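You operate a simulated robot arm through the tools that you are given. There is no shell and no other tool.

Carry out the task below with a simulated robot arm. There is one attempt and no reset: what you move stays moved.

TASK
Sand the rust off the iron pan, then oil the dry patch.
Fine: sanding block and oil pad go back on the shelf. Set down upright: sanding block, oil pad. A coat counts when it lies all over at full strength: go over it till it gets no stronger. What is to be rubbed or washed off counts as gone when no trace of it is left.

The check looks at the end state, three seconds after you hand in, the way a careful person would. Anything else that was tipped, shoved, dropped, spilled or broken makes it a failure.

THE ROBOT
A 6-joint arm with a two-finger parallel gripper, fixed in place. Base frame: the origin is on the floor under the middle of its stand, x ahead of it, y to its left, z up; the work surface is at about z = 0.83. Units: m, degrees, N and s.
With the tool pointing down near the work surface it reaches from about 0.24 to 0.64 m from the base axis. Its first joint turns from -66.0 to 66.0 degrees. Payload 2.7 kg.
The tool frame sits at the grasp point between the pads (the TCP): z along the fingers, y along the line on which they close. The tips reach 0.023 m beyond it. Largest opening 0.094 m; finger width 0.038, thickness 0.01; the body of the gripper, 0.054 by 0.096 m, starts 0.039 m behind the TCP.
Orientation is that of the tool frame in the base frame, as a unit quaternion [w, x, y, z]. With the fingers straight down and closing along the base's y, the tool's x points along the base's -x, its y along +y and its z along -z.

THE INTERFACE
- The arm moves only by the tool send_rows. Its arguments are lists of equal length, an entry for each row: "slide": the shift along the tool's x, y, z in units of 500 mm (1.0 is 500 mm), a list of three; "rot": the turn, a rotation vector about the tool's x, y, z in units of 45 degrees (1.0 is 45 degrees), a list of three. In form: {"slide": [[dx, dy, dz], ...], "rot": [[rx, ry, rz], ...]}. A call has 1 to 20 rows; each row is the pose to reach, as a shift and turn from the pose commanded when the call began, along the tool's axes at that moment. "hand" is the gripper command, from -1 (shut) to 1 (fully open), values between in proportion, set as the call begins (left out, the last holds). A call with a number of a shift or a turn outside -1 to 1 is refused whole. Each row takes 0.2 s and may step no farther than 0.05 m and 8.6 degrees from the row before; otherwise, or with a gripper value out of range, the whole call is refused. A pose out of reach is approached as far as the arm can. The call stops where the force on the tool passes 40 N (or 10 N more than at its start, if that is more) or the arm is blocked; 0.2 s more then pass. Each finger travels about 0.045 m/s and halts on what it meets, pressing with about 30 N; the grip force reading is that of the motor and also rises with nothing between the fingers. The clock runs only during rows and for 0.2 s after the last one: add rows that repeat a pose to give the fingers time. It gives the time, the measured TCP pose, the force on the tool (base axes), the opening and the grip force at its end, in the units of the frame above (readings bear some noise), with the torque about the TCP (base axes, N m) and any sound that the robot's microphone picked up.
- Cameras (640 x 400 px; columns grow to the right, rows downward): "scene" is fixed at [0.0847, -0.4465, 1.3932]; the picture's right is [0.63, -0.78, 0.00], its down [-0.52, -0.42, -0.74] and it looks along [0.57, 0.47, -0.67] (base axes); focal length 233 px, centre (320, 200). "wrist" rides on the gripper at [0.086, 0.016, -0.074] in the tool frame; the picture's right is [-0.18, 0.98, 0.00], its down [-0.58, -0.11, -0.81] and it looks along [-0.79, -0.15, 0.59] (tool axes); focal length 243 px, centre (320, 200). There is no depth. A picture from a camera that has moved, and an enlarged one, comes with that camera's place and axes in the base frame and with its lens.
- grab_frame(camera): a new picture of that camera. No time passes.
- zoom(camera, box): a new picture of the part [left, top, right, bottom] of that camera's present view, enlarged. No time passes.
- hand_in(): hands the job in; it is judged then, once.

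Nothing tells you positions but the pictures and the camera data. Unless the task says otherwise, let go and move clear before handing in.

The tools are called after "Call:" by a JSON object that holds its "name" and its "arguments". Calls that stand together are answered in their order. send_rows: Moves the arm, as the interface text tells. Its arguments: {"type":"object","properties":{"slide":{"type":"array","items":{"type":"array","items":{"type":"number"}}},"rot":{"type":"array","items":{"type":"array","items":{"type":"number"}}},"hand":{"type":"number"}},"required":["slide","rot"]} The other tools are called the same way: grab_frame (camera) takes a picture; zoom (camera, box) takes an enlarged picture of a part of a camera's view; hand_in () hands the job in.

At the start:

```text
t: 0.0
tcp_pos: [0.3899, 0.1054, 1.1146]
tool_rot: [0.001, 0.0, 1.0, 0.0]
force: [0.2, -0.5, 0.4]
ft_torque: [0.0, 0.02, 0.0]
gripper_width: 0.0938
finger_force: 0.1
```

scene: 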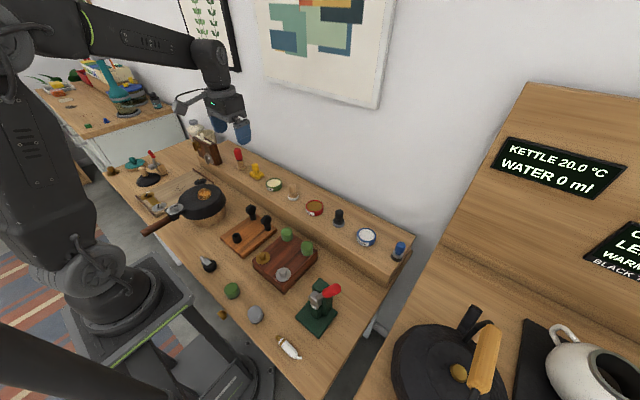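
wrist: 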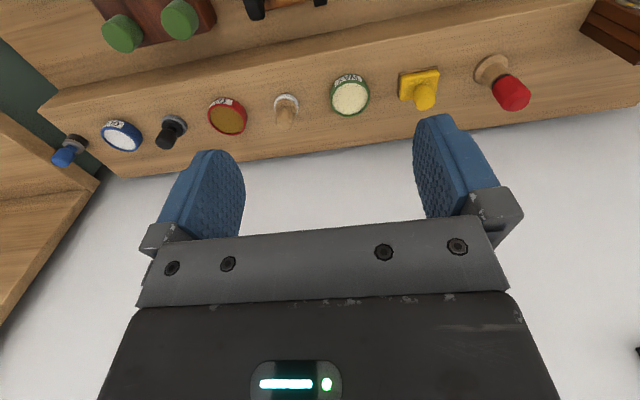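

I see a bench with a raised shelf holding several knobbed tools and tins, and a pan with rust at the left. I'll zoom in to identify the items before moving anything.

Call:
{"name": "zoom", "arguments": {"camera": "scene", "box": [100, 120, 260, 220]}}

Call:
{"name": "zoom", "arguments": {"camera": "scene", "box": [220, 140, 420, 265]}}

Call:
{"name": "zoom", "arguments": {"camera": "scene", "box": [180, 200, 380, 365]}}

Call:
{"name": "zoom", "arguments": {"camera": "wrist", "box": [0, 0, 640, 200]}}

```text
4.00 times, centred on (180, 170) of scene
camera zoom: at [0.0847, -0.4465, 1.3932], right [0.63, -0.78, 0.0], down [-0.52, -0.42, -0.74], along [0.57, 0.47, -0.67], focal length 930 px, centre (880, 320)
```

zoom: 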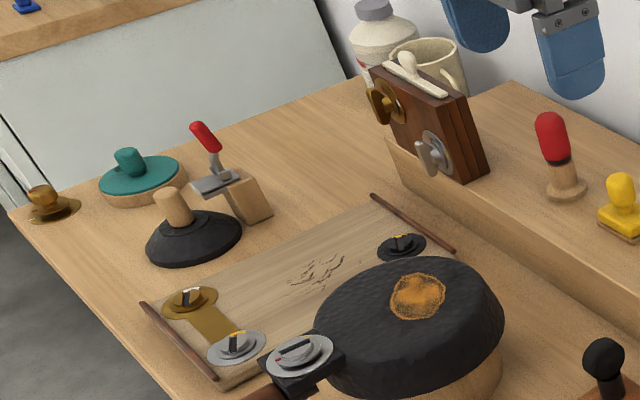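

```text
3.20 times, centred on (320, 202) of scene
camera zoom: at [0.0847, -0.4465, 1.3932], right [0.63, -0.78, 0.0], down [-0.52, -0.42, -0.74], along [0.57, 0.47, -0.67], focal length 744 px, centre (320, 192)
```

zoom: 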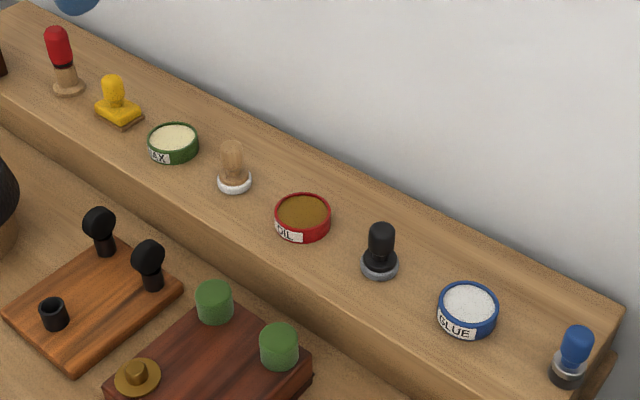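

```text
2.42 times, centred on (280, 282) of scene
camera zoom: at [0.0847, -0.4465, 1.3932], right [0.63, -0.78, 0.0], down [-0.52, -0.42, -0.74], along [0.57, 0.47, -0.67], focal length 564 px, centre (417, 0)
```

zoom: 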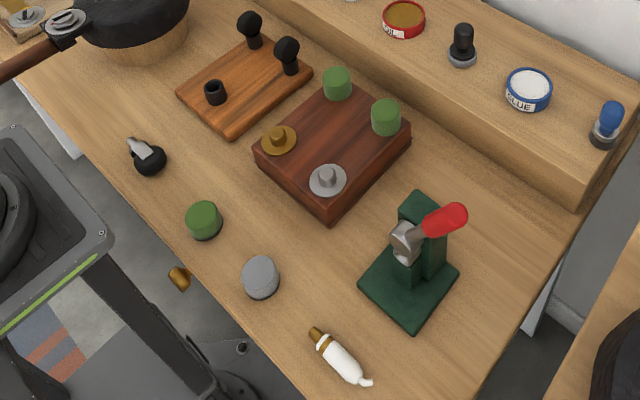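

```text
1.00 times, centred on (320, 100) of wrist (not enlarged: the box is as wide or as high as the picture)
camera zoom: at [0.3022, 0.1216, 1.1899], right [0.18, 0.98, 0.0], down [0.58, -0.11, 0.81], along [0.79, -0.15, -0.59], focal length 243 px, centre (320, 300)
```

zoom: 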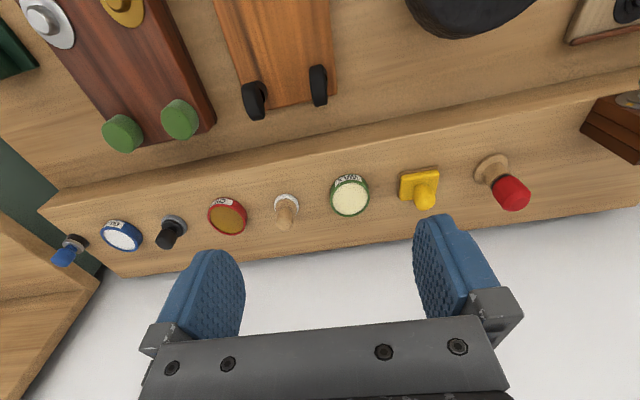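

The work objects look like this: a yellow-knob block, WAX/OIL/GLUE tins and knobbed pads stand on the shelf. An iron pan lies upside down at the left with an orange rust spot. I'll move the wrist camera (high and clear) to look at the pan and triangulate its height.

Call:
{"name": "send_rows", "arguments": {"slide": [[0.068, 0.062, 0], [0.136, 0.124, 0], [0.204, 0.186, 0], [0.272, 0.248, 0], [0.34, 0.31, 0], [0.34, 0.31, 0]], "rot": [[0, 0, 0], [0, 0, 0], [0, 0, 0], [0, 0, 0], [0, 0, 0], [0, 0, 0]]}}

Call:
{"name": "grab_frame", "arguments": {"camera": "wrist"}}

Call:
{"name": "grab_frame", "arguments": {"camera": "scene"}}

```text
t: 1.4
tcp_pos: [0.2196, 0.2599, 1.1157]
tool_rot: [-0.001, 0.0, 1.0, 0.0]
force: [0.4, 0.4, 0.3]
ft_torque: [0.02, -0.02, 0.02]
gripper_width: 0.094
finger_force: 0.0
```

```text
taken
camera wrist: at [0.1326, 0.2758, 1.1903], right [0.18, 0.98, 0.0], down [0.58, -0.11, 0.81], along [0.79, -0.15, -0.59], focal length 243 px, centre (320, 200)
```

wrist: 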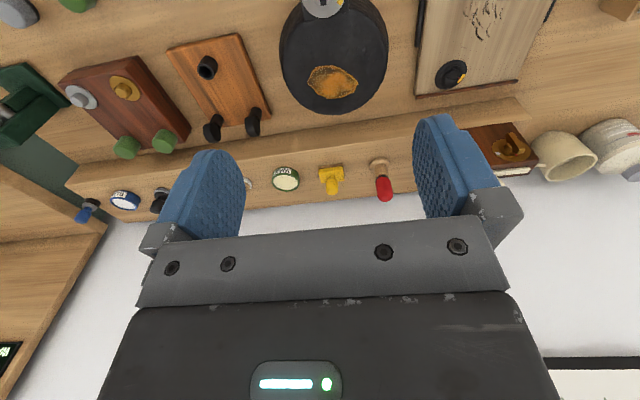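

```text
taken
```

scene: 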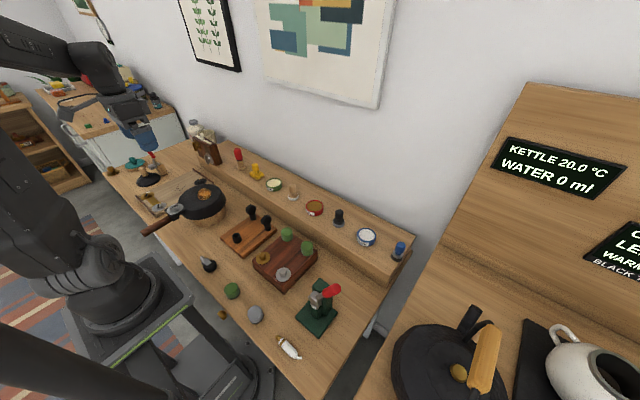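

The rust spot triangulates to about (0.31, 0.26, 0.857); the shelf top seems to be around z ≈ 0.83–0.84, with the bench lower. I'll enlarge the wrist view to examine the pan, the board, and the shelf items.

Call:
{"name": "zoom", "arguments": {"camera": "wrist", "box": [260, 0, 420, 120]}}

Call:
{"name": "zoom", "arguments": {"camera": "wrist", "box": [400, 0, 640, 150]}}

Call:
{"name": "zoom", "arguments": {"camera": "wrist", "box": [240, 130, 420, 220]}}

Call:
{"name": "zoom", "arguments": {"camera": "scene", "box": [130, 165, 230, 245]}}

Call:
{"name": "zoom", "arguments": {"camera": "scene", "box": [225, 140, 305, 205]}}

Call:
{"name": "zoom", "arguments": {"camera": "scene", "box": [280, 170, 420, 270]}}

```text
3.33 times, centred on (340, 60) of wrist
camera zoom: at [0.1326, 0.2758, 1.1903], right [0.18, 0.98, 0.0], down [0.58, -0.11, 0.81], along [0.79, -0.15, -0.59], focal length 809 px, centre (253, 667)
```

zoom: 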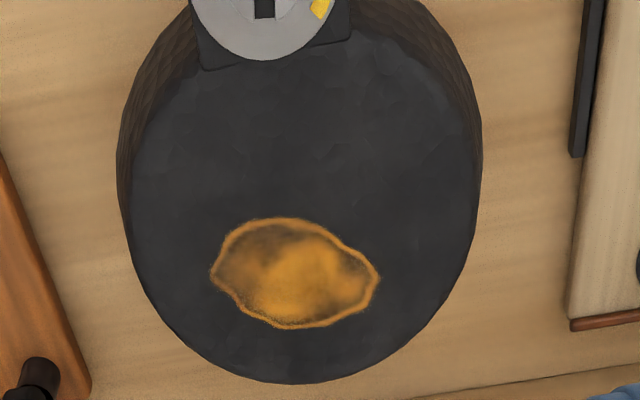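

```text
2.67 times, centred on (520, 75) of wrist
camera zoom: at [0.1326, 0.2758, 1.1903], right [0.18, 0.98, 0.0], down [0.58, -0.11, 0.81], along [0.79, -0.15, -0.59], focal length 647 px, centre (-213, 533)
```

zoom: 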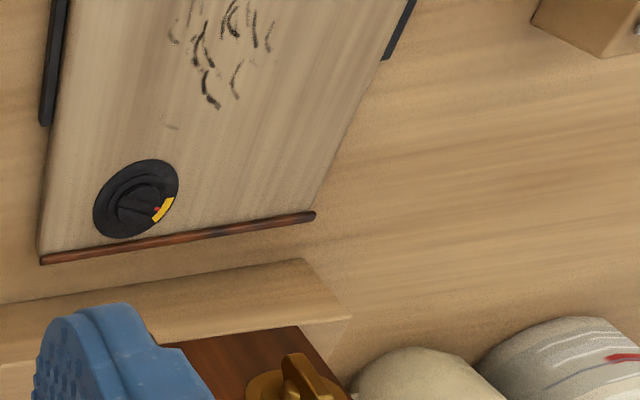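

```text
3.56 times, centred on (330, 175) of wrist
camera zoom: at [0.1326, 0.2758, 1.1903], right [0.18, 0.98, 0.0], down [0.58, -0.11, 0.81], along [0.79, -0.15, -0.59], focal length 863 px, centre (284, 289)
```

zoom: 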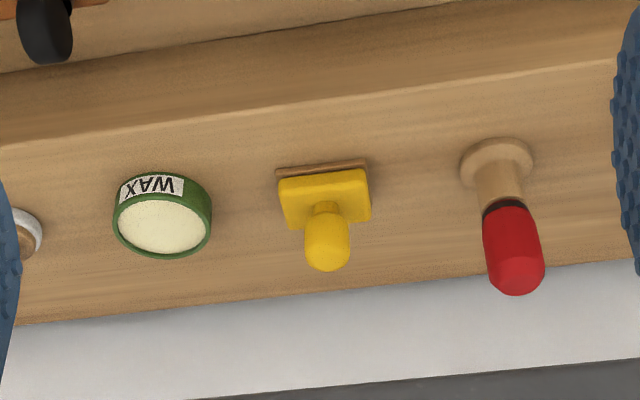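

```text
5.00 times, centred on (180, 205) of scene
camera zoom: at [0.0847, -0.4465, 1.3932], right [0.63, -0.78, 0.0], down [-0.52, -0.42, -0.74], along [0.57, 0.47, -0.67], focal length 1163 px, centre (1020, 175)
```

zoom: 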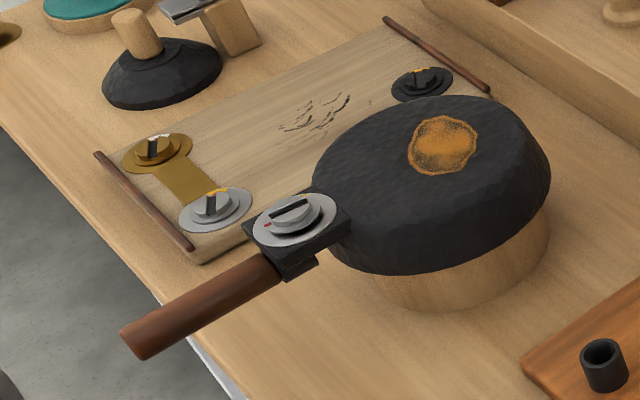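

```text
6.15 times, centred on (265, 172) of scene
camera zoom: at [0.0847, -0.4465, 1.3932], right [0.63, -0.78, 0.0], down [-0.52, -0.42, -0.74], along [0.57, 0.47, -0.67], focal length 1431 px, centre (658, 369)
```

zoom: 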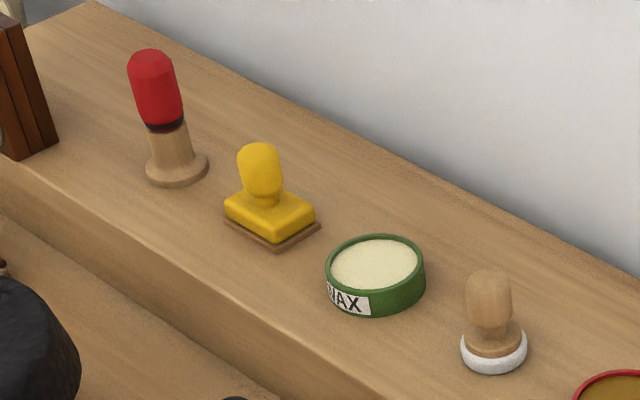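

```text
4.00 times, centred on (350, 220) of scene
camera zoom: at [0.0847, -0.4465, 1.3932], right [0.63, -0.78, 0.0], down [-0.52, -0.42, -0.74], along [0.57, 0.47, -0.67], focal length 930 px, centre (200, 120)
```

zoom: 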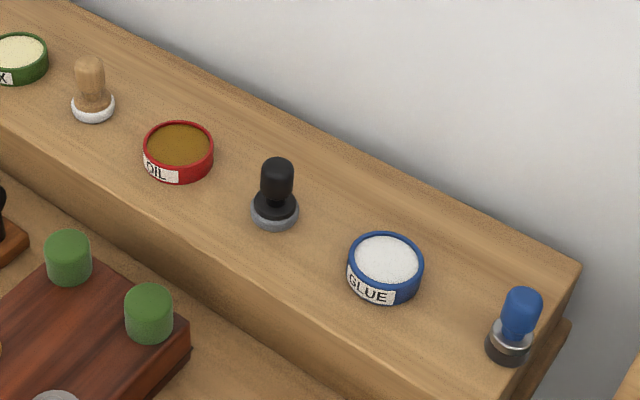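

The yellow block with the brown sole looks like the sanding block, and the black-knob pad next to the OIL tin may be the oil pad (the wooden-knob white pad being the wax one). I'll move the wrist camera nearer to the yellow block to measure it.

Call:
{"name": "send_rows", "arguments": {"slide": [[-0.0735, -0.015, 0.0452], [-0.147, -0.03, 0.0904], [-0.2205, -0.045, 0.1356], [-0.294, -0.06, 0.1808], [-0.3675, -0.075, 0.226], [-0.4408, -0.09, 0.2714], [-0.4408, -0.09, 0.2714]], "rot": [[0, 0, 0], [0, 0, 0], [0, 0, 0], [0, 0, 0], [0, 0, 0], [0, 0, 0], [0, 0, 0]]}}

Call:
{"name": "grab_frame", "arguments": {"camera": "wrist"}}

Call:
{"name": "grab_frame", "arguments": {"camera": "scene"}}

```text
t: 3.0
tcp_pos: [0.4429, 0.2154, 0.9787]
tool_rot: [0.0, -0.001, 1.0, 0.0]
force: [-0.1, -0.4, -0.7]
ft_torque: [0.0, -0.02, 0.0]
gripper_width: 0.0943
finger_force: 0.1
```

```text
taken
camera wrist: at [0.3554, 0.2312, 1.0541], right [0.18, 0.98, 0.0], down [0.58, -0.11, 0.81], along [0.79, -0.15, -0.59], focal length 243 px, centre (320, 200)
```

wrist: 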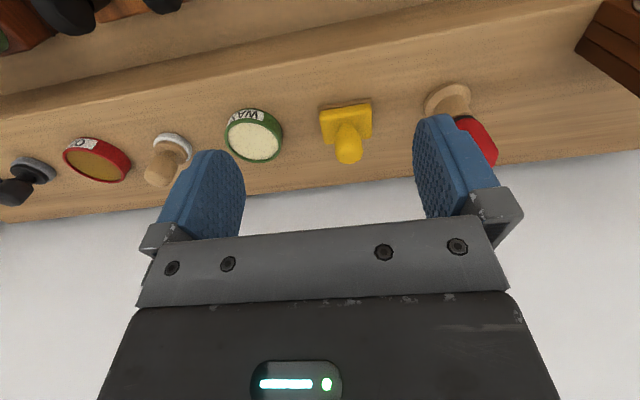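

```text
taken
```

scene: 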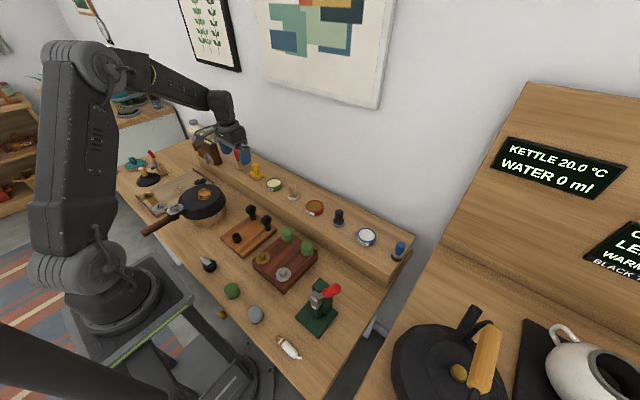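

Call:
{"name": "zoom", "arguments": {"camera": "wrist", "box": [300, 85, 396, 180]}}

Call:
{"name": "zoom", "arguments": {"camera": "wrist", "box": [0, 90, 300, 230]}}

Call:
{"name": "zoom", "arguments": {"camera": "scene", "box": [200, 110, 300, 210]}}

```text
4.21 times, centred on (348, 132) of wrist
camera zoom: at [0.3554, 0.2312, 1.0541], right [0.18, 0.98, 0.0], down [0.58, -0.11, 0.81], along [0.79, -0.15, -0.59], focal length 1022 px, centre (202, 484)
```

zoom: 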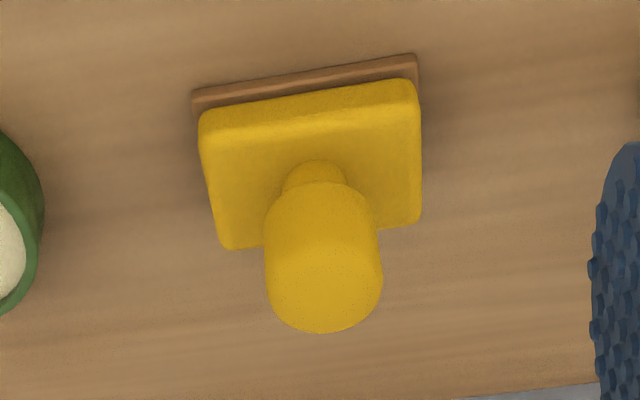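

```text
2.13 times, centred on (150, 160) of wrist
camera zoom: at [0.3554, 0.2312, 1.0541], right [0.18, 0.98, 0.0], down [0.58, -0.11, 0.81], along [0.79, -0.15, -0.59], focal length 518 px, centre (683, 285)
```

zoom: 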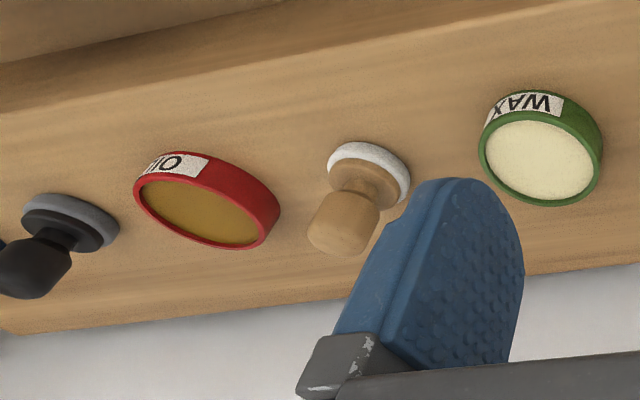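

```text
4.00 times, centred on (250, 160) of scene
camera zoom: at [0.0847, -0.4465, 1.3932], right [0.63, -0.78, 0.0], down [-0.52, -0.42, -0.74], along [0.57, 0.47, -0.67], focal length 930 px, centre (600, 360)
```

zoom: 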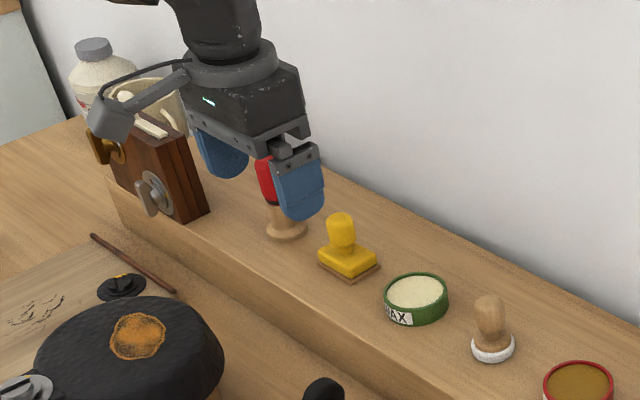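

The yellow block stands squarely at about (0.512, 0.228), with its knob top near z ≈ 0.89, its block top near 0.852, and a footprint of about 54 mm in y. I'll part-close the fingers to 0.06 and hover above it to check the alignment.

Call:
{"name": "send_rows", "arguments": {"slide": [[-0.0717, 0.0126, 0.0289], [-0.1434, 0.0252, 0.0578], [-0.1434, 0.0252, 0.0578], [-0.1434, 0.0252, 0.0578], [-0.1434, 0.0252, 0.0578]], "rot": [[0, 0, 0], [0, 0, 0], [0, 0, 0], [0, 0, 0], [0, 0, 0]], "hand": 0.28}}

Call:
{"name": "grab_frame", "arguments": {"camera": "wrist"}}

Call:
{"name": "zoom", "arguments": {"camera": "scene", "box": [210, 110, 300, 200]}}

```text
t: 4.2
tcp_pos: [0.5129, 0.2276, 0.9503]
tool_rot: [0.0, 0.0, 1.0, 0.0]
force: [0.6, -0.8, 0.0]
ft_torque: [0.0, 0.02, 0.0]
gripper_width: 0.0601
finger_force: 0.1
```

```text
taken
camera wrist: at [0.4263, 0.2435, 1.0257], right [0.18, 0.98, 0.0], down [0.58, -0.11, 0.81], along [0.79, -0.15, -0.59], focal length 243 px, centre (320, 200)
```

wrist: 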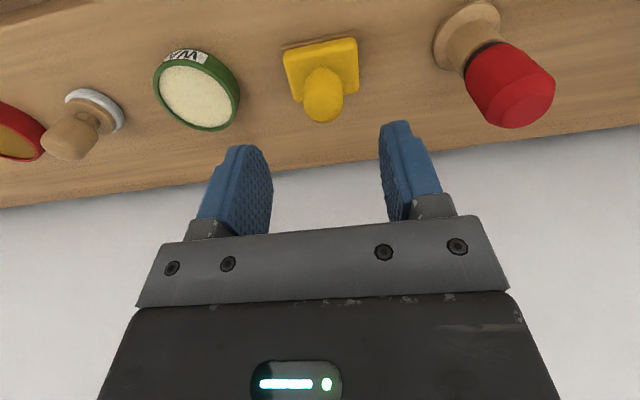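

```text
4.44 times, centred on (255, 155) of scene
camera zoom: at [0.0847, -0.4465, 1.3932], right [0.63, -0.78, 0.0], down [-0.52, -0.42, -0.74], along [0.57, 0.47, -0.67], focal length 1034 px, centre (609, 400)
```

zoom: 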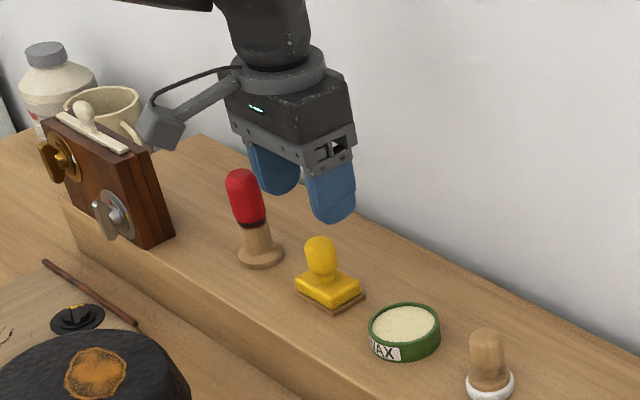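

Call:
{"name": "zoom", "arguments": {"camera": "wrist", "box": [272, 25, 372, 135]}}

```text
3.64 times, centred on (322, 80) of wrist
camera zoom: at [0.4263, 0.2435, 1.0257], right [0.18, 0.98, 0.0], down [0.58, -0.11, 0.81], along [0.79, -0.15, -0.59], focal length 882 px, centre (313, 636)
```

zoom: 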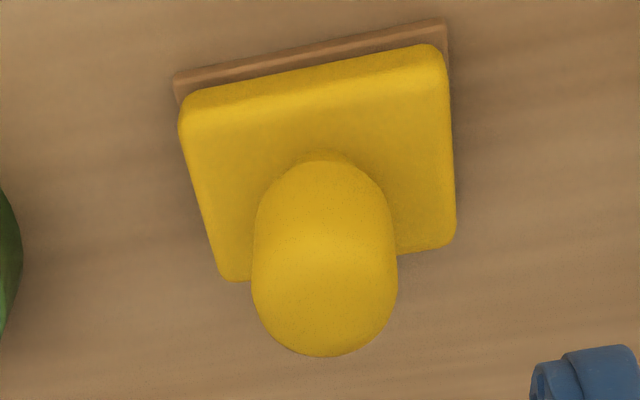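

The knob centre triangulates to about (0.515, 0.2285), with its dome centre at z ≈ 0.876 and the block top at about 0.851. I'll descend to TCP z ≈ 0.880 and then close on the knob.

Call:
{"name": "send_rows", "arguments": {"slide": [[-0.006, 0.001, 0.0], [-0.006, 0.001, 0.05], [-0.006, 0.001, 0.1], [-0.006, 0.001, 0.14], [-0.006, 0.001, 0.14]], "rot": [[0, 0, 0], [0, 0, 0], [0, 0, 0], [0, 0, 0], [0, 0, 0]], "hand": 0.28}}

Call:
{"name": "grab_frame", "arguments": {"camera": "wrist"}}

Call:
{"name": "zoom", "arguments": {"camera": "scene", "box": [220, 130, 290, 200]}}

```text
t: 5.4
tcp_pos: [0.515, 0.228, 0.8802]
tool_rot: [0.0, 0.001, 1.0, -0.001]
force: [0.3, 0.3, -0.7]
ft_torque: [-0.03, -0.01, -0.02]
gripper_width: 0.06
finger_force: 0.0
```

```text
taken
camera wrist: at [0.4279, 0.2443, 0.9553], right [0.18, 0.98, 0.0], down [0.58, -0.11, 0.81], along [0.79, -0.15, -0.59], focal length 243 px, centre (320, 200)
```

wrist: 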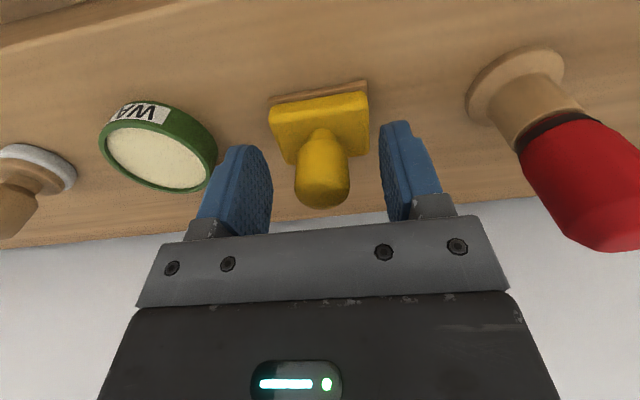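

```text
5.71 times, centred on (255, 165) of scene
camera zoom: at [0.0847, -0.4465, 1.3932], right [0.63, -0.78, 0.0], down [-0.52, -0.42, -0.74], along [0.57, 0.47, -0.67], focal length 1329 px, centre (691, 400)
```

zoom: 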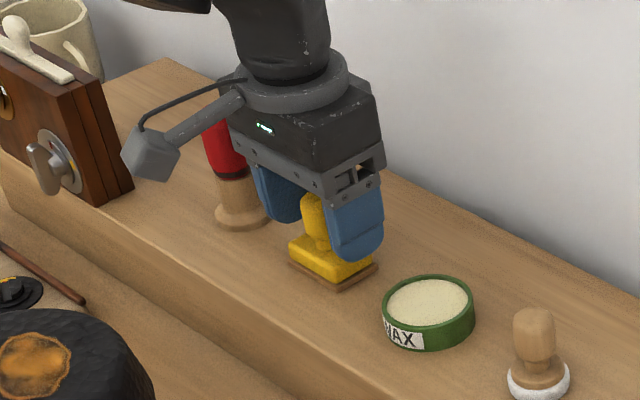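

The fingers straddle the knob centrally and there is no contact. I'm closing now.

Call:
{"name": "send_rows", "arguments": {"slide": [[0, 0, 0], [0, 0, 0], [0, 0, 0], [0, 0, 0], [0, 0, 0]], "rot": [[0, 0, 0], [0, 0, 0], [0, 0, 0], [0, 0, 0], [0, 0, 0]], "hand": -1}}

Call:
{"name": "grab_frame", "arguments": {"camera": "wrist"}}

```text
t: 6.6
tcp_pos: [0.5159, 0.2283, 0.8806]
tool_rot: [0.0, 0.0, 1.0, 0.0]
force: [0.1, 1.7, 0.7]
ft_torque: [0.0, -0.06, 0.0]
gripper_width: 0.0251
finger_force: 29.6
```

```text
taken
camera wrist: at [0.428, 0.2444, 0.9558], right [0.18, 0.98, 0.0], down [0.58, -0.11, 0.81], along [0.79, -0.15, -0.59], focal length 243 px, centre (320, 200)
```

wrist: 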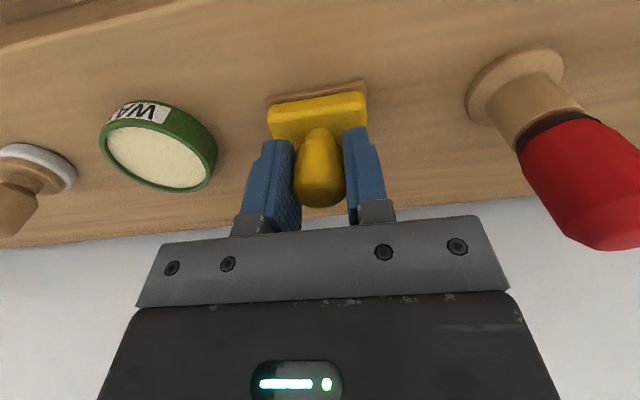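

The knob is gripped (25 mm, 30 N). I'll lift straight up and then carry the block to above the pan, keeping it high over everything.

Call:
{"name": "send_rows", "arguments": {"slide": [[0, 0, -0.04], [0, 0, -0.1], [0, 0, -0.17], [0, 0, -0.24], [0, 0, -0.24]], "rot": [[0, 0, 0], [0, 0, 0], [0, 0, 0], [0, 0, 0], [0, 0, 0]], "hand": -1}}

Call:
{"name": "grab_frame", "arguments": {"camera": "wrist"}}

Call:
{"name": "zoom", "arguments": {"camera": "scene", "box": [200, 90, 300, 190]}}

```text
t: 7.8
tcp_pos: [0.5135, 0.2281, 1.0019]
tool_rot: [0.0, 0.0, 1.0, -0.001]
force: [-0.2, -0.5, -0.6]
ft_torque: [-0.04, -0.02, -0.03]
gripper_width: 0.0248
finger_force: 29.6
```

```text
taken
camera wrist: at [0.4272, 0.2439, 1.0764], right [0.18, 0.98, 0.0], down [0.58, -0.11, 0.81], along [0.79, -0.15, -0.59], focal length 243 px, centre (320, 200)
```

wrist: 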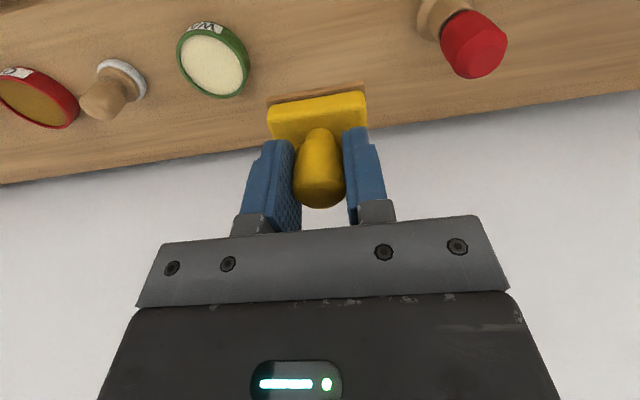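

```text
4.00 times, centred on (250, 140) of scene
camera zoom: at [0.0847, -0.4465, 1.3932], right [0.63, -0.78, 0.0], down [-0.52, -0.42, -0.74], along [0.57, 0.47, -0.67], focal length 930 px, centre (600, 440)
```

zoom: 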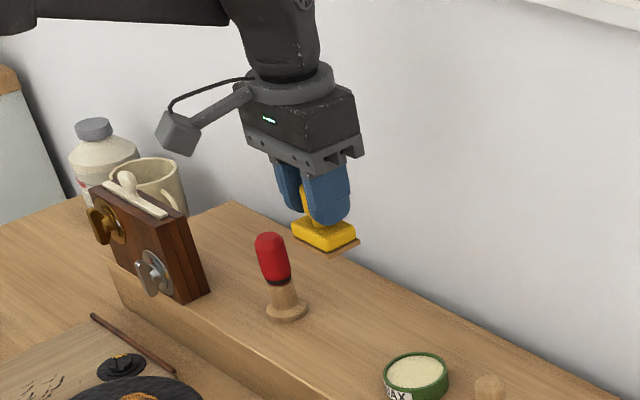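

The block hangs level in the grip. I'm moving to above the rust spot at about (0.308, 0.26).

Call:
{"name": "send_rows", "arguments": {"slide": [[0.0828, 0.0126, 0], [0.1656, 0.0252, 0], [0.2484, 0.0378, 0], [0.3312, 0.0504, 0], [0.414, 0.063, 0], [0.414, 0.063, 0], [0.414, 0.063, 0.06], [0.414, 0.063, 0.06]], "rot": [[0, 0, 0], [0, 0, 0], [0, 0, 0], [0, 0, 0], [0, 0, 0], [0, 0, 0], [0, 0, 0], [0, 0, 0]], "hand": -1}}

Call:
{"name": "grab_frame", "arguments": {"camera": "wrist"}}

Call:
{"name": "zoom", "arguments": {"camera": "scene", "box": [140, 120, 260, 240]}}

```text
t: 9.6
tcp_pos: [0.3067, 0.2581, 0.9697]
tool_rot: [0.0, 0.0, 1.0, 0.001]
force: [0.0, 0.5, -1.0]
ft_torque: [0.01, 0.0, -0.01]
gripper_width: 0.025
finger_force: 30.2
```

```text
taken
camera wrist: at [0.2196, 0.2759, 1.045], right [0.18, 0.98, 0.0], down [0.58, -0.11, 0.81], along [0.79, -0.15, -0.59], focal length 243 px, centre (320, 200)
```

wrist: 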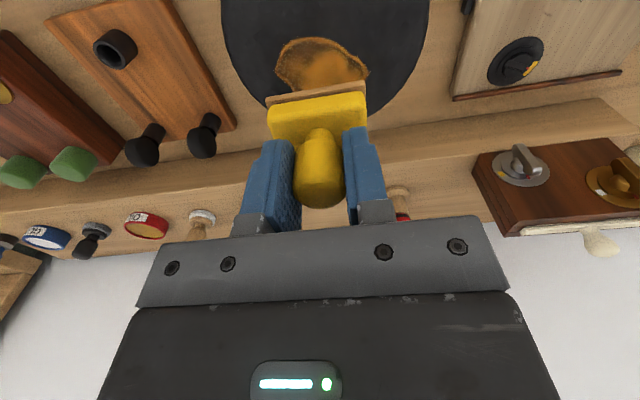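

```text
3.33 times, centred on (200, 180) of scene
camera zoom: at [0.0847, -0.4465, 1.3932], right [0.63, -0.78, 0.0], down [-0.52, -0.42, -0.74], along [0.57, 0.47, -0.67], focal length 775 px, centre (720, 267)
```

zoom: 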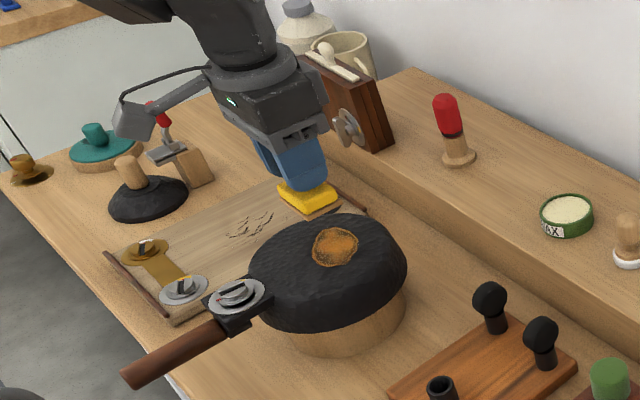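

Rust spans about x 0.285–0.334, y 0.229–0.295 on the pan. I'm descending slowly to find contact.

Call:
{"name": "send_rows", "arguments": {"slide": [[0, 0.0, 0.05], [0, 0.0, 0.1], [0, 0.0, 0.11], [0, 0, 0.11]], "rot": [[0, 0, 0], [0, 0, 0], [0, 0, 0], [0, 0, 0]], "hand": -1}}

Call:
{"name": "zoom", "arguments": {"camera": "scene", "box": [160, 140, 250, 230]}}

```text
t: 10.6
tcp_pos: [0.3078, 0.26, 0.9145]
tool_rot: [0.0, 0.001, 1.0, 0.0]
force: [-0.3, 0.3, -1.0]
ft_torque: [0.01, 0.04, -0.03]
gripper_width: 0.025
finger_force: 30.3
```

```text
4.44 times, centred on (205, 185) of scene
camera zoom: at [0.0847, -0.4465, 1.3932], right [0.63, -0.78, 0.0], down [-0.52, -0.42, -0.74], along [0.57, 0.47, -0.67], focal length 1034 px, centre (831, 267)
```

zoom: 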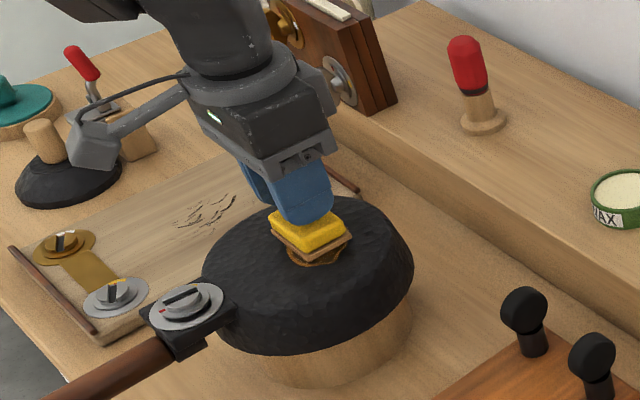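

The block is a few mm above the pan over the rust. I'm stepping down 1 mm at a time.

Call:
{"name": "send_rows", "arguments": {"slide": [[0, 0, 0.002], [0, 0, 0.004], [0, 0, 0.006], [0, 0, 0.008], [0, 0, 0.01], [0, 0, 0.012], [0, 0, 0.014], [0, 0, 0.016]], "rot": [[0, 0, 0], [0, 0, 0], [0, 0, 0], [0, 0, 0], [0, 0, 0], [0, 0, 0], [0, 0, 0], [0, 0, 0]], "hand": -1}}

```text
t: 12.4
tcp_pos: [0.3076, 0.2597, 0.9084]
tool_rot: [0.001, 0.0, 1.0, 0.001]
force: [-3.1, -3.6, 22.0]
ft_torque: [-0.39, 0.28, 0.0]
gripper_width: 0.0253
finger_force: 29.9
```

Contact found: about 22 N with the commanded TCP at z = 0.907, which puts the pan top at about 0.860. I'll ease off slightly and make a short first stroke along y to see how the force and rust respond.

Call:
{"name": "send_rows", "arguments": {"slide": [[0, 0, -0.0016], [0, 0.015, -0.0016], [0, 0.03, -0.0016], [0, 0.015, -0.0016], [0, 0, -0.0016], [0, -0.015, -0.0016], [0, -0.03, -0.0016], [0, -0.015, -0.0016], [0, 0, -0.0016]], "rot": [[0, 0, 0], [0, 0, 0], [0, 0, 0], [0, 0, 0], [0, 0, 0], [0, 0, 0], [0, 0, 0], [0, 0, 0], [0, 0, 0]], "hand": -1}}

Call:
{"name": "zoom", "arguments": {"camera": "scene", "box": [160, 150, 250, 230]}}

Call:
{"name": "zoom", "arguments": {"camera": "wrist", "box": [220, 0, 420, 130]}}

```text
t: 14.3
tcp_pos: [0.3082, 0.248, 0.9081]
tool_rot: [-0.003, 0.002, 1.0, -0.005]
force: [-2.2, -5.0, 8.8]
ft_torque: [0.01, -0.04, -0.04]
gripper_width: 0.0254
finger_force: 29.8
stopped in row 9: the force on the tool passed its limit at 44 N (the readings are from after the stop); the commanded pose is now the measured one
```

```text
5.00 times, centred on (205, 190) of scene
camera zoom: at [0.0845, -0.4467, 1.3932], right [0.63, -0.78, 0.0], down [-0.52, -0.42, -0.74], along [0.57, 0.47, -0.67], focal length 1163 px, centre (895, 250)
```

zoom: 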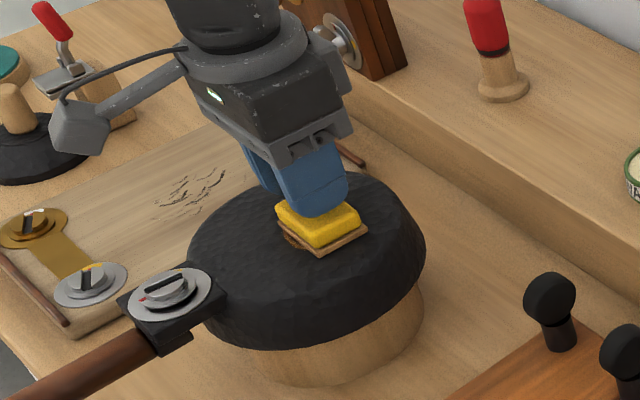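

```text
3.08 times, centred on (320, 65) of wrist
camera zoom: at [0.2211, 0.2654, 0.984], right [0.19, 0.98, -0.01], down [0.59, -0.1, 0.8], along [0.79, -0.16, -0.59], focal length 746 px, centre (320, 615)
```

zoom: 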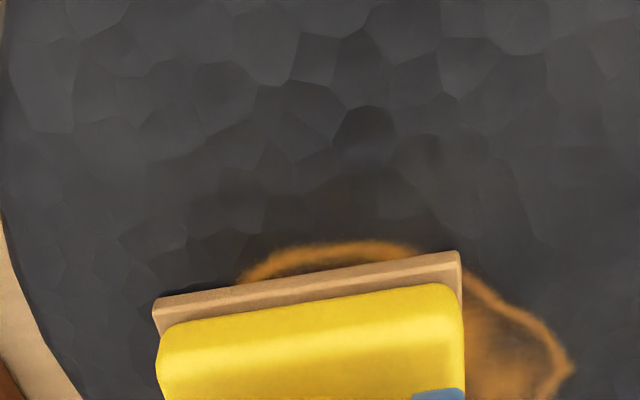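

The force limit tripped during the stroke (stick-slip or a slightly uneven top). I'll lift off and check whether the rust changed and the pan stayed put.

Call:
{"name": "send_rows", "arguments": {"slide": [[0, 0, -0.02], [0, 0, -0.06], [0.1, 0, -0.12], [0.1, 0, -0.12]], "rot": [[0, 0, 0], [0, 0, 0], [0, 0, 0], [0, 0, 0]], "hand": -1}}

Call:
{"name": "grab_frame", "arguments": {"camera": "wrist"}}

Call:
{"name": "zoom", "arguments": {"camera": "scene", "box": [150, 150, 250, 230]}}

```text
refused: row 3 steps farther than a row can; nothing moved
```

```text
taken
camera wrist: at [0.2211, 0.2654, 0.984], right [0.19, 0.98, -0.01], down [0.59, -0.1, 0.8], along [0.79, -0.16, -0.59], focal length 243 px, centre (320, 200)
```

wrist: 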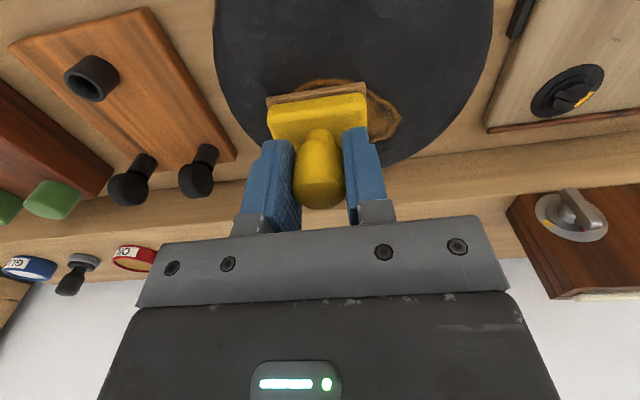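

```text
5.00 times, centred on (200, 190) of scene
camera zoom: at [0.0845, -0.4467, 1.3932], right [0.63, -0.78, 0.0], down [-0.52, -0.42, -0.74], along [0.57, 0.47, -0.67], focal length 1163 px, centre (920, 250)
```

zoom: 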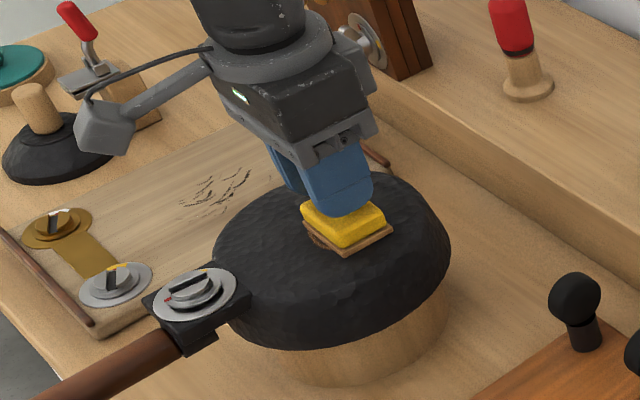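

The call was refused for too large a step; repeating with smaller steps.

Call:
{"name": "send_rows", "arguments": {"slide": [[0, 0, -0.02], [0, 0, -0.06], [0.05, 0, -0.1], [0.1, 0, -0.14], [0.1, 0, -0.14]], "rot": [[0, 0, 0], [0, 0, 0], [0, 0, 0], [0, 0, 0], [0, 0, 0]], "hand": -1}}

Call:
{"name": "grab_frame", "arguments": {"camera": "wrist"}}

Call:
{"name": "zoom", "arguments": {"camera": "scene", "box": [150, 150, 250, 230]}}

```text
t: 15.5
tcp_pos: [0.2597, 0.2482, 0.9783]
tool_rot: [-0.003, 0.001, 1.0, -0.006]
force: [0.3, 0.5, -1.0]
ft_torque: [0.0, 0.04, -0.02]
gripper_width: 0.0248
finger_force: 29.9
```

```text
taken
camera wrist: at [0.1718, 0.2663, 1.054], right [0.19, 0.98, -0.01], down [0.59, -0.1, 0.8], along [0.79, -0.16, -0.59], focal length 243 px, centre (320, 200)
```

wrist: 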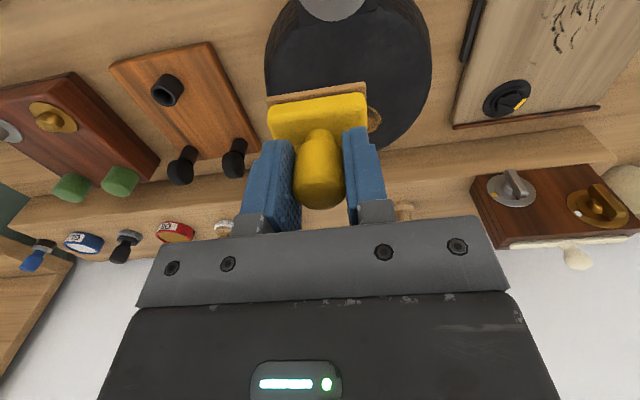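

```text
5.00 times, centred on (200, 190) of scene
camera zoom: at [0.0847, -0.4465, 1.3932], right [0.63, -0.78, 0.0], down [-0.52, -0.42, -0.74], along [0.57, 0.47, -0.67], focal length 1163 px, centre (920, 250)
```

zoom: 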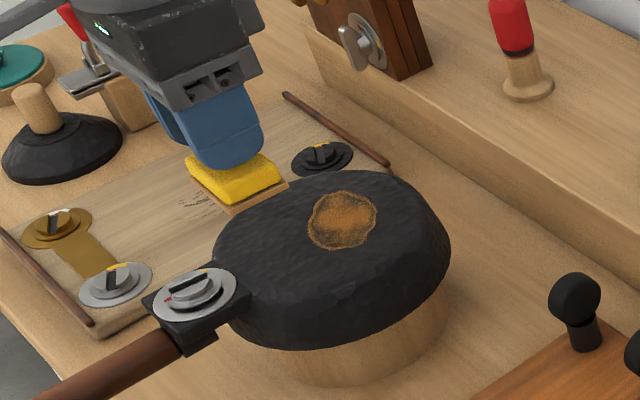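

The rust has started to fade where the block rubbed, and the pan didn't move. I'll straighten the tool, return above the rust and work with lighter pressure.

Call:
{"name": "send_rows", "arguments": {"slide": [[-0.04, 0.01, 0.02], [-0.0974, 0.0272, 0.06], [-0.0974, 0.0272, 0.1], [-0.0974, 0.0272, 0.1], [-0.0974, 0.0272, 0.1]], "rot": [[-0.007, -0.004, -0.002], [-0.014, -0.0076, -0.004], [-0.014, -0.0076, -0.004], [-0.014, -0.0076, -0.004], [-0.014, -0.0076, -0.004]], "hand": -1}}

```text
t: 16.7
tcp_pos: [0.3075, 0.2622, 0.928]
tool_rot: [0.0, 0.0, 1.0, 0.001]
force: [-0.9, 0.6, -1.2]
ft_torque: [0.01, -0.03, 0.01]
gripper_width: 0.025
finger_force: 30.1
```

Call:
{"name": "send_rows", "arguments": {"slide": [[0, 0, 0.02], [0, 0, 0.034], [0, 0, 0.037], [0, 0, 0.039], [0, 0, 0.039]], "rot": [[0, 0, 0], [0, 0, 0], [0, 0, 0], [0, 0, 0], [0, 0, 0]], "hand": -1}}

```text
t: 17.9
tcp_pos: [0.3068, 0.2638, 0.9077]
tool_rot: [0.0, 0.0, 1.0, 0.001]
force: [0.1, -0.3, -1.1]
ft_torque: [0.02, -0.01, -0.01]
gripper_width: 0.0251
finger_force: 30.1
```

Call:
{"name": "send_rows", "arguments": {"slide": [[0, 0, 0.001], [0, 0, 0.002], [0, 0, 0.003], [0, 0, 0.003]], "rot": [[0, 0, 0], [0, 0, 0], [0, 0, 0], [0, 0, 0]], "hand": -1}}

```text
t: 18.9
tcp_pos: [0.307, 0.2615, 0.9076]
tool_rot: [0.0, 0.0, 1.0, 0.001]
force: [-3.7, -3.9, 21.6]
ft_torque: [-0.35, 0.26, 0.02]
gripper_width: 0.0251
finger_force: 29.7
```

The surface is met near commanded z ≈ 0.908. I'll ease to about 10 N and stroke gently along y.

Call:
{"name": "send_rows", "arguments": {"slide": [[0, 0.0, -0.001], [0, 0.01, -0.001], [0, 0.02, -0.001], [0, 0.03, -0.001], [0, 0.04, -0.001], [0, 0.03, -0.001], [0, 0.02, -0.001], [0, 0.01, -0.001], [0, 0.0, -0.001]], "rot": [[0, 0, 0], [0, 0, 0], [0, 0, 0], [0, 0, 0], [0, 0, 0], [0, 0, 0], [0, 0, 0], [0, 0, 0], [0, 0, 0]], "hand": -1}}

```text
t: 19.8
tcp_pos: [0.3083, 0.2697, 0.9079]
tool_rot: [-0.002, 0.001, 1.0, -0.001]
force: [-3.1, -4.6, 9.1]
ft_torque: [0.0, 0.04, 0.01]
gripper_width: 0.0249
finger_force: 30.1
stopped in row 4: the force on the tool passed its limit at 44 N (the readings are from after the stop); the commanded pose is now the measured one
```

The stroke tripped the limit again, so friction under this pressure is high. I'll ease the pressure further and make a very short slow stroke to learn the behaviour.

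Call:
{"name": "send_rows", "arguments": {"slide": [[0, 0.0, -0.0008], [0, -0.005, -0.0008], [0, -0.01, -0.0008], [0, -0.015, -0.0008]], "rot": [[0, 0, 0], [0, 0, 0], [0, 0, 0], [0, 0, 0]], "hand": -1}}

```text
t: 20.8
tcp_pos: [0.3076, 0.2641, 0.9092]
tool_rot: [0.0, 0.0, 1.0, -0.001]
force: [-0.5, 0.1, 0.5]
ft_torque: [0.07, -0.05, 0.0]
gripper_width: 0.0251
finger_force: 30.2
```

Call:
{"name": "send_rows", "arguments": {"slide": [[0, 0.0, 0.0006], [0, 0, 0.0006]], "rot": [[0, 0, 0], [0, 0, 0]], "hand": -1}}

```text
t: 21.4
tcp_pos: [0.3073, 0.2629, 0.908]
tool_rot: [-0.001, 0.0, 1.0, -0.001]
force: [-1.5, 2.2, 5.2]
ft_torque: [0.21, 0.05, 0.04]
gripper_width: 0.025
finger_force: 29.6
```

Call:
{"name": "send_rows", "arguments": {"slide": [[0, -0.005, 0.0], [0, -0.01, 0.0], [0, -0.015, 0.0], [0, -0.02, 0.0]], "rot": [[0, 0, 0], [0, 0, 0], [0, 0, 0], [0, 0, 0]], "hand": -1}}

```text
t: 22.4
tcp_pos: [0.3088, 0.2564, 0.9074]
tool_rot: [-0.001, 0.0, 1.0, -0.001]
force: [0.3, 7.6, 6.9]
ft_torque: [0.3, 0.01, -0.01]
gripper_width: 0.0252
finger_force: 29.6
```

Friction coefficient looks like about 1.1 with a soft lateral compliance; about 7 N normal slides fine. I'll run a longer y-stroke at this pressure.

Call:
{"name": "send_rows", "arguments": {"slide": [[0, -0.01, 0], [0, -0.02, 0], [0, -0.01, 0], [0, 0, 0], [0, 0.01, 0], [0, 0.02, 0], [0, 0.03, 0], [0, 0.04, 0], [0, 0.05, 0], [0, 0.06, 0], [0, 0.06, 0]], "rot": [[0, 0, 0], [0, 0, 0], [0, 0, 0], [0, 0, 0], [0, 0, 0], [0, 0, 0], [0, 0, 0], [0, 0, 0], [0, 0, 0], [0, 0, 0], [0, 0, 0]], "hand": -1}}

Call:
{"name": "zoom", "arguments": {"camera": "scene", "box": [160, 150, 250, 230]}}

```text
t: 24.8
tcp_pos: [0.3081, 0.284, 0.9078]
tool_rot: [-0.002, 0.0, 1.0, -0.002]
force: [-1.0, -9.6, 11.1]
ft_torque: [-0.09, 0.0, 0.02]
gripper_width: 0.0245
finger_force: 29.9
```

```text
5.00 times, centred on (205, 190) of scene
camera zoom: at [0.0845, -0.4468, 1.3931], right [0.63, -0.78, 0.0], down [-0.52, -0.42, -0.74], along [0.57, 0.47, -0.67], focal length 1163 px, centre (895, 250)
```

zoom: 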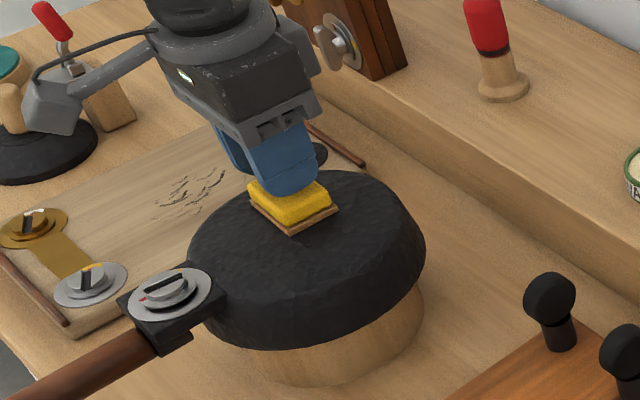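

The sole now rides smoothly, and the area to the right looks clean already. I'm continuing with strokes back, then shifting 10 mm toward the robot.

Call:
{"name": "send_rows", "arguments": {"slide": [[0, -0.01, 0], [0, -0.02, 0], [0, -0.03, 0], [0, -0.04, 0], [0, -0.05, 0], [0, -0.06, 0], [0, -0.07, 0], [0, -0.08, 0], [0, -0.09, 0], [0.01, -0.09, 0], [0.02, -0.09, 0], [0.02, -0.08, 0], [0.02, -0.07, 0], [0.02, -0.06, 0], [0.02, -0.05, 0], [0.02, -0.04, 0], [0.02, -0.03, 0], [0.02, -0.02, 0], [0.02, -0.01, 0], [0.02, 0, 0]], "rot": [[0, 0, 0], [0, 0, 0], [0, 0, 0], [0, 0, 0], [0, 0, 0], [0, 0, 0], [0, 0, 0], [0, 0, 0], [0, 0, 0], [0, 0, 0], [0, 0, 0], [0, 0, 0], [0, 0, 0], [0, 0, 0], [0, 0, 0], [0, 0, 0], [0, 0, 0], [0, 0, 0], [0, 0, 0], [0, 0, 0]], "hand": -1}}

Call:
{"name": "zoom", "arguments": {"camera": "scene", "box": [160, 150, 250, 230]}}

Call:
{"name": "grab_frame", "arguments": {"camera": "wrist"}}

```text
t: 29.0
tcp_pos: [0.2976, 0.2843, 0.9082]
tool_rot: [0.0, 0.001, 1.0, -0.002]
force: [1.0, -8.9, 9.2]
ft_torque: [-0.14, -0.03, -0.04]
gripper_width: 0.0249
finger_force: 29.9
```

```text
5.00 times, centred on (205, 190) of scene
camera zoom: at [0.0846, -0.4467, 1.3931], right [0.63, -0.78, 0.0], down [-0.52, -0.42, -0.74], along [0.57, 0.47, -0.67], focal length 1163 px, centre (895, 250)
```

zoom: 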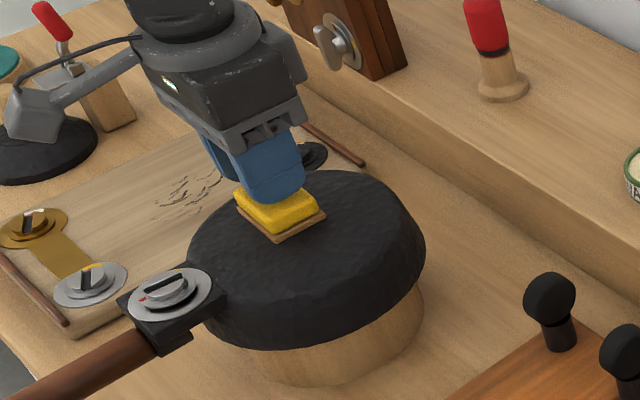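

```text
taken
camera wrist: at [0.2102, 0.3011, 0.9829], right [0.18, 0.98, 0.0], down [0.58, -0.11, 0.81], along [0.79, -0.15, -0.59], focal length 243 px, centre (320, 200)
```

wrist: 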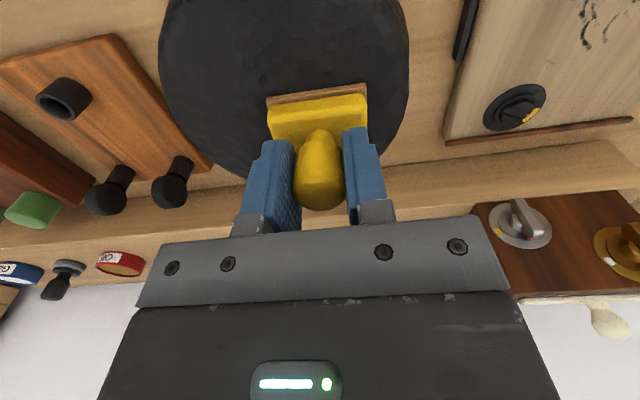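

No orange is visible now around the block. I'll stroke back and then cover the far (+x) side.

Call:
{"name": "send_rows", "arguments": {"slide": [[0, -0.01, 0], [0, -0.02, 0], [0, -0.03, 0], [0, -0.04, 0], [0, -0.05, 0], [0, -0.06, 0], [0, -0.07, 0], [0, -0.08, 0], [0, -0.09, 0], [-0.015, -0.09, 0], [-0.03, -0.09, 0], [-0.045, -0.09, 0], [-0.045, -0.08, 0], [-0.045, -0.07, 0], [-0.045, -0.06, 0], [-0.045, -0.05, 0], [-0.045, -0.04, 0], [-0.045, -0.03, 0], [-0.045, -0.02, 0], [-0.045, -0.01, 0]], "rot": [[0, 0, 0], [0, 0, 0], [0, 0, 0], [0, 0, 0], [0, 0, 0], [0, 0, 0], [0, 0, 0], [0, 0, 0], [0, 0, 0], [0, 0, 0], [0, 0, 0], [0, 0, 0], [0, 0, 0], [0, 0, 0], [0, 0, 0], [0, 0, 0], [0, 0, 0], [0, 0, 0], [0, 0, 0], [0, 0, 0]], "hand": -1}}

Call:
{"name": "zoom", "arguments": {"camera": "scene", "box": [160, 150, 250, 230]}}

Call:
{"name": "grab_frame", "arguments": {"camera": "wrist"}}

```text
t: 33.2
tcp_pos: [0.3195, 0.2794, 0.9076]
tool_rot: [0.0, -0.001, 1.0, -0.001]
force: [-0.2, -5.3, 6.1]
ft_torque: [-0.1, -0.1, -0.09]
gripper_width: 0.025
finger_force: 30.0
```

```text
5.00 times, centred on (205, 190) of scene
camera zoom: at [0.0846, -0.4467, 1.3932], right [0.63, -0.78, 0.0], down [-0.52, -0.42, -0.74], along [0.57, 0.47, -0.67], focal length 1163 px, centre (895, 250)
```

zoom: 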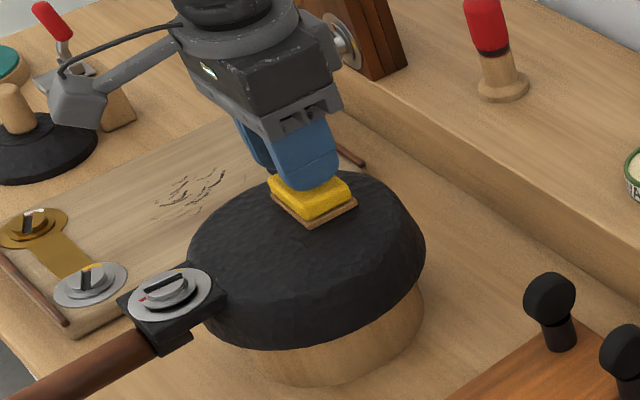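

```text
taken
camera wrist: at [0.2327, 0.2961, 0.9828], right [0.18, 0.98, 0.0], down [0.58, -0.11, 0.81], along [0.79, -0.15, -0.59], focal length 243 px, centre (320, 200)
```

wrist: 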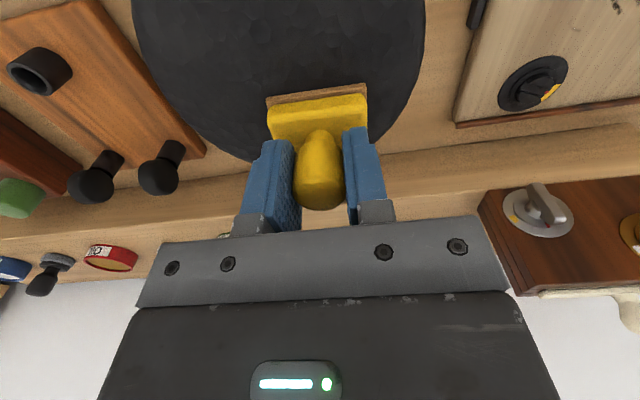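

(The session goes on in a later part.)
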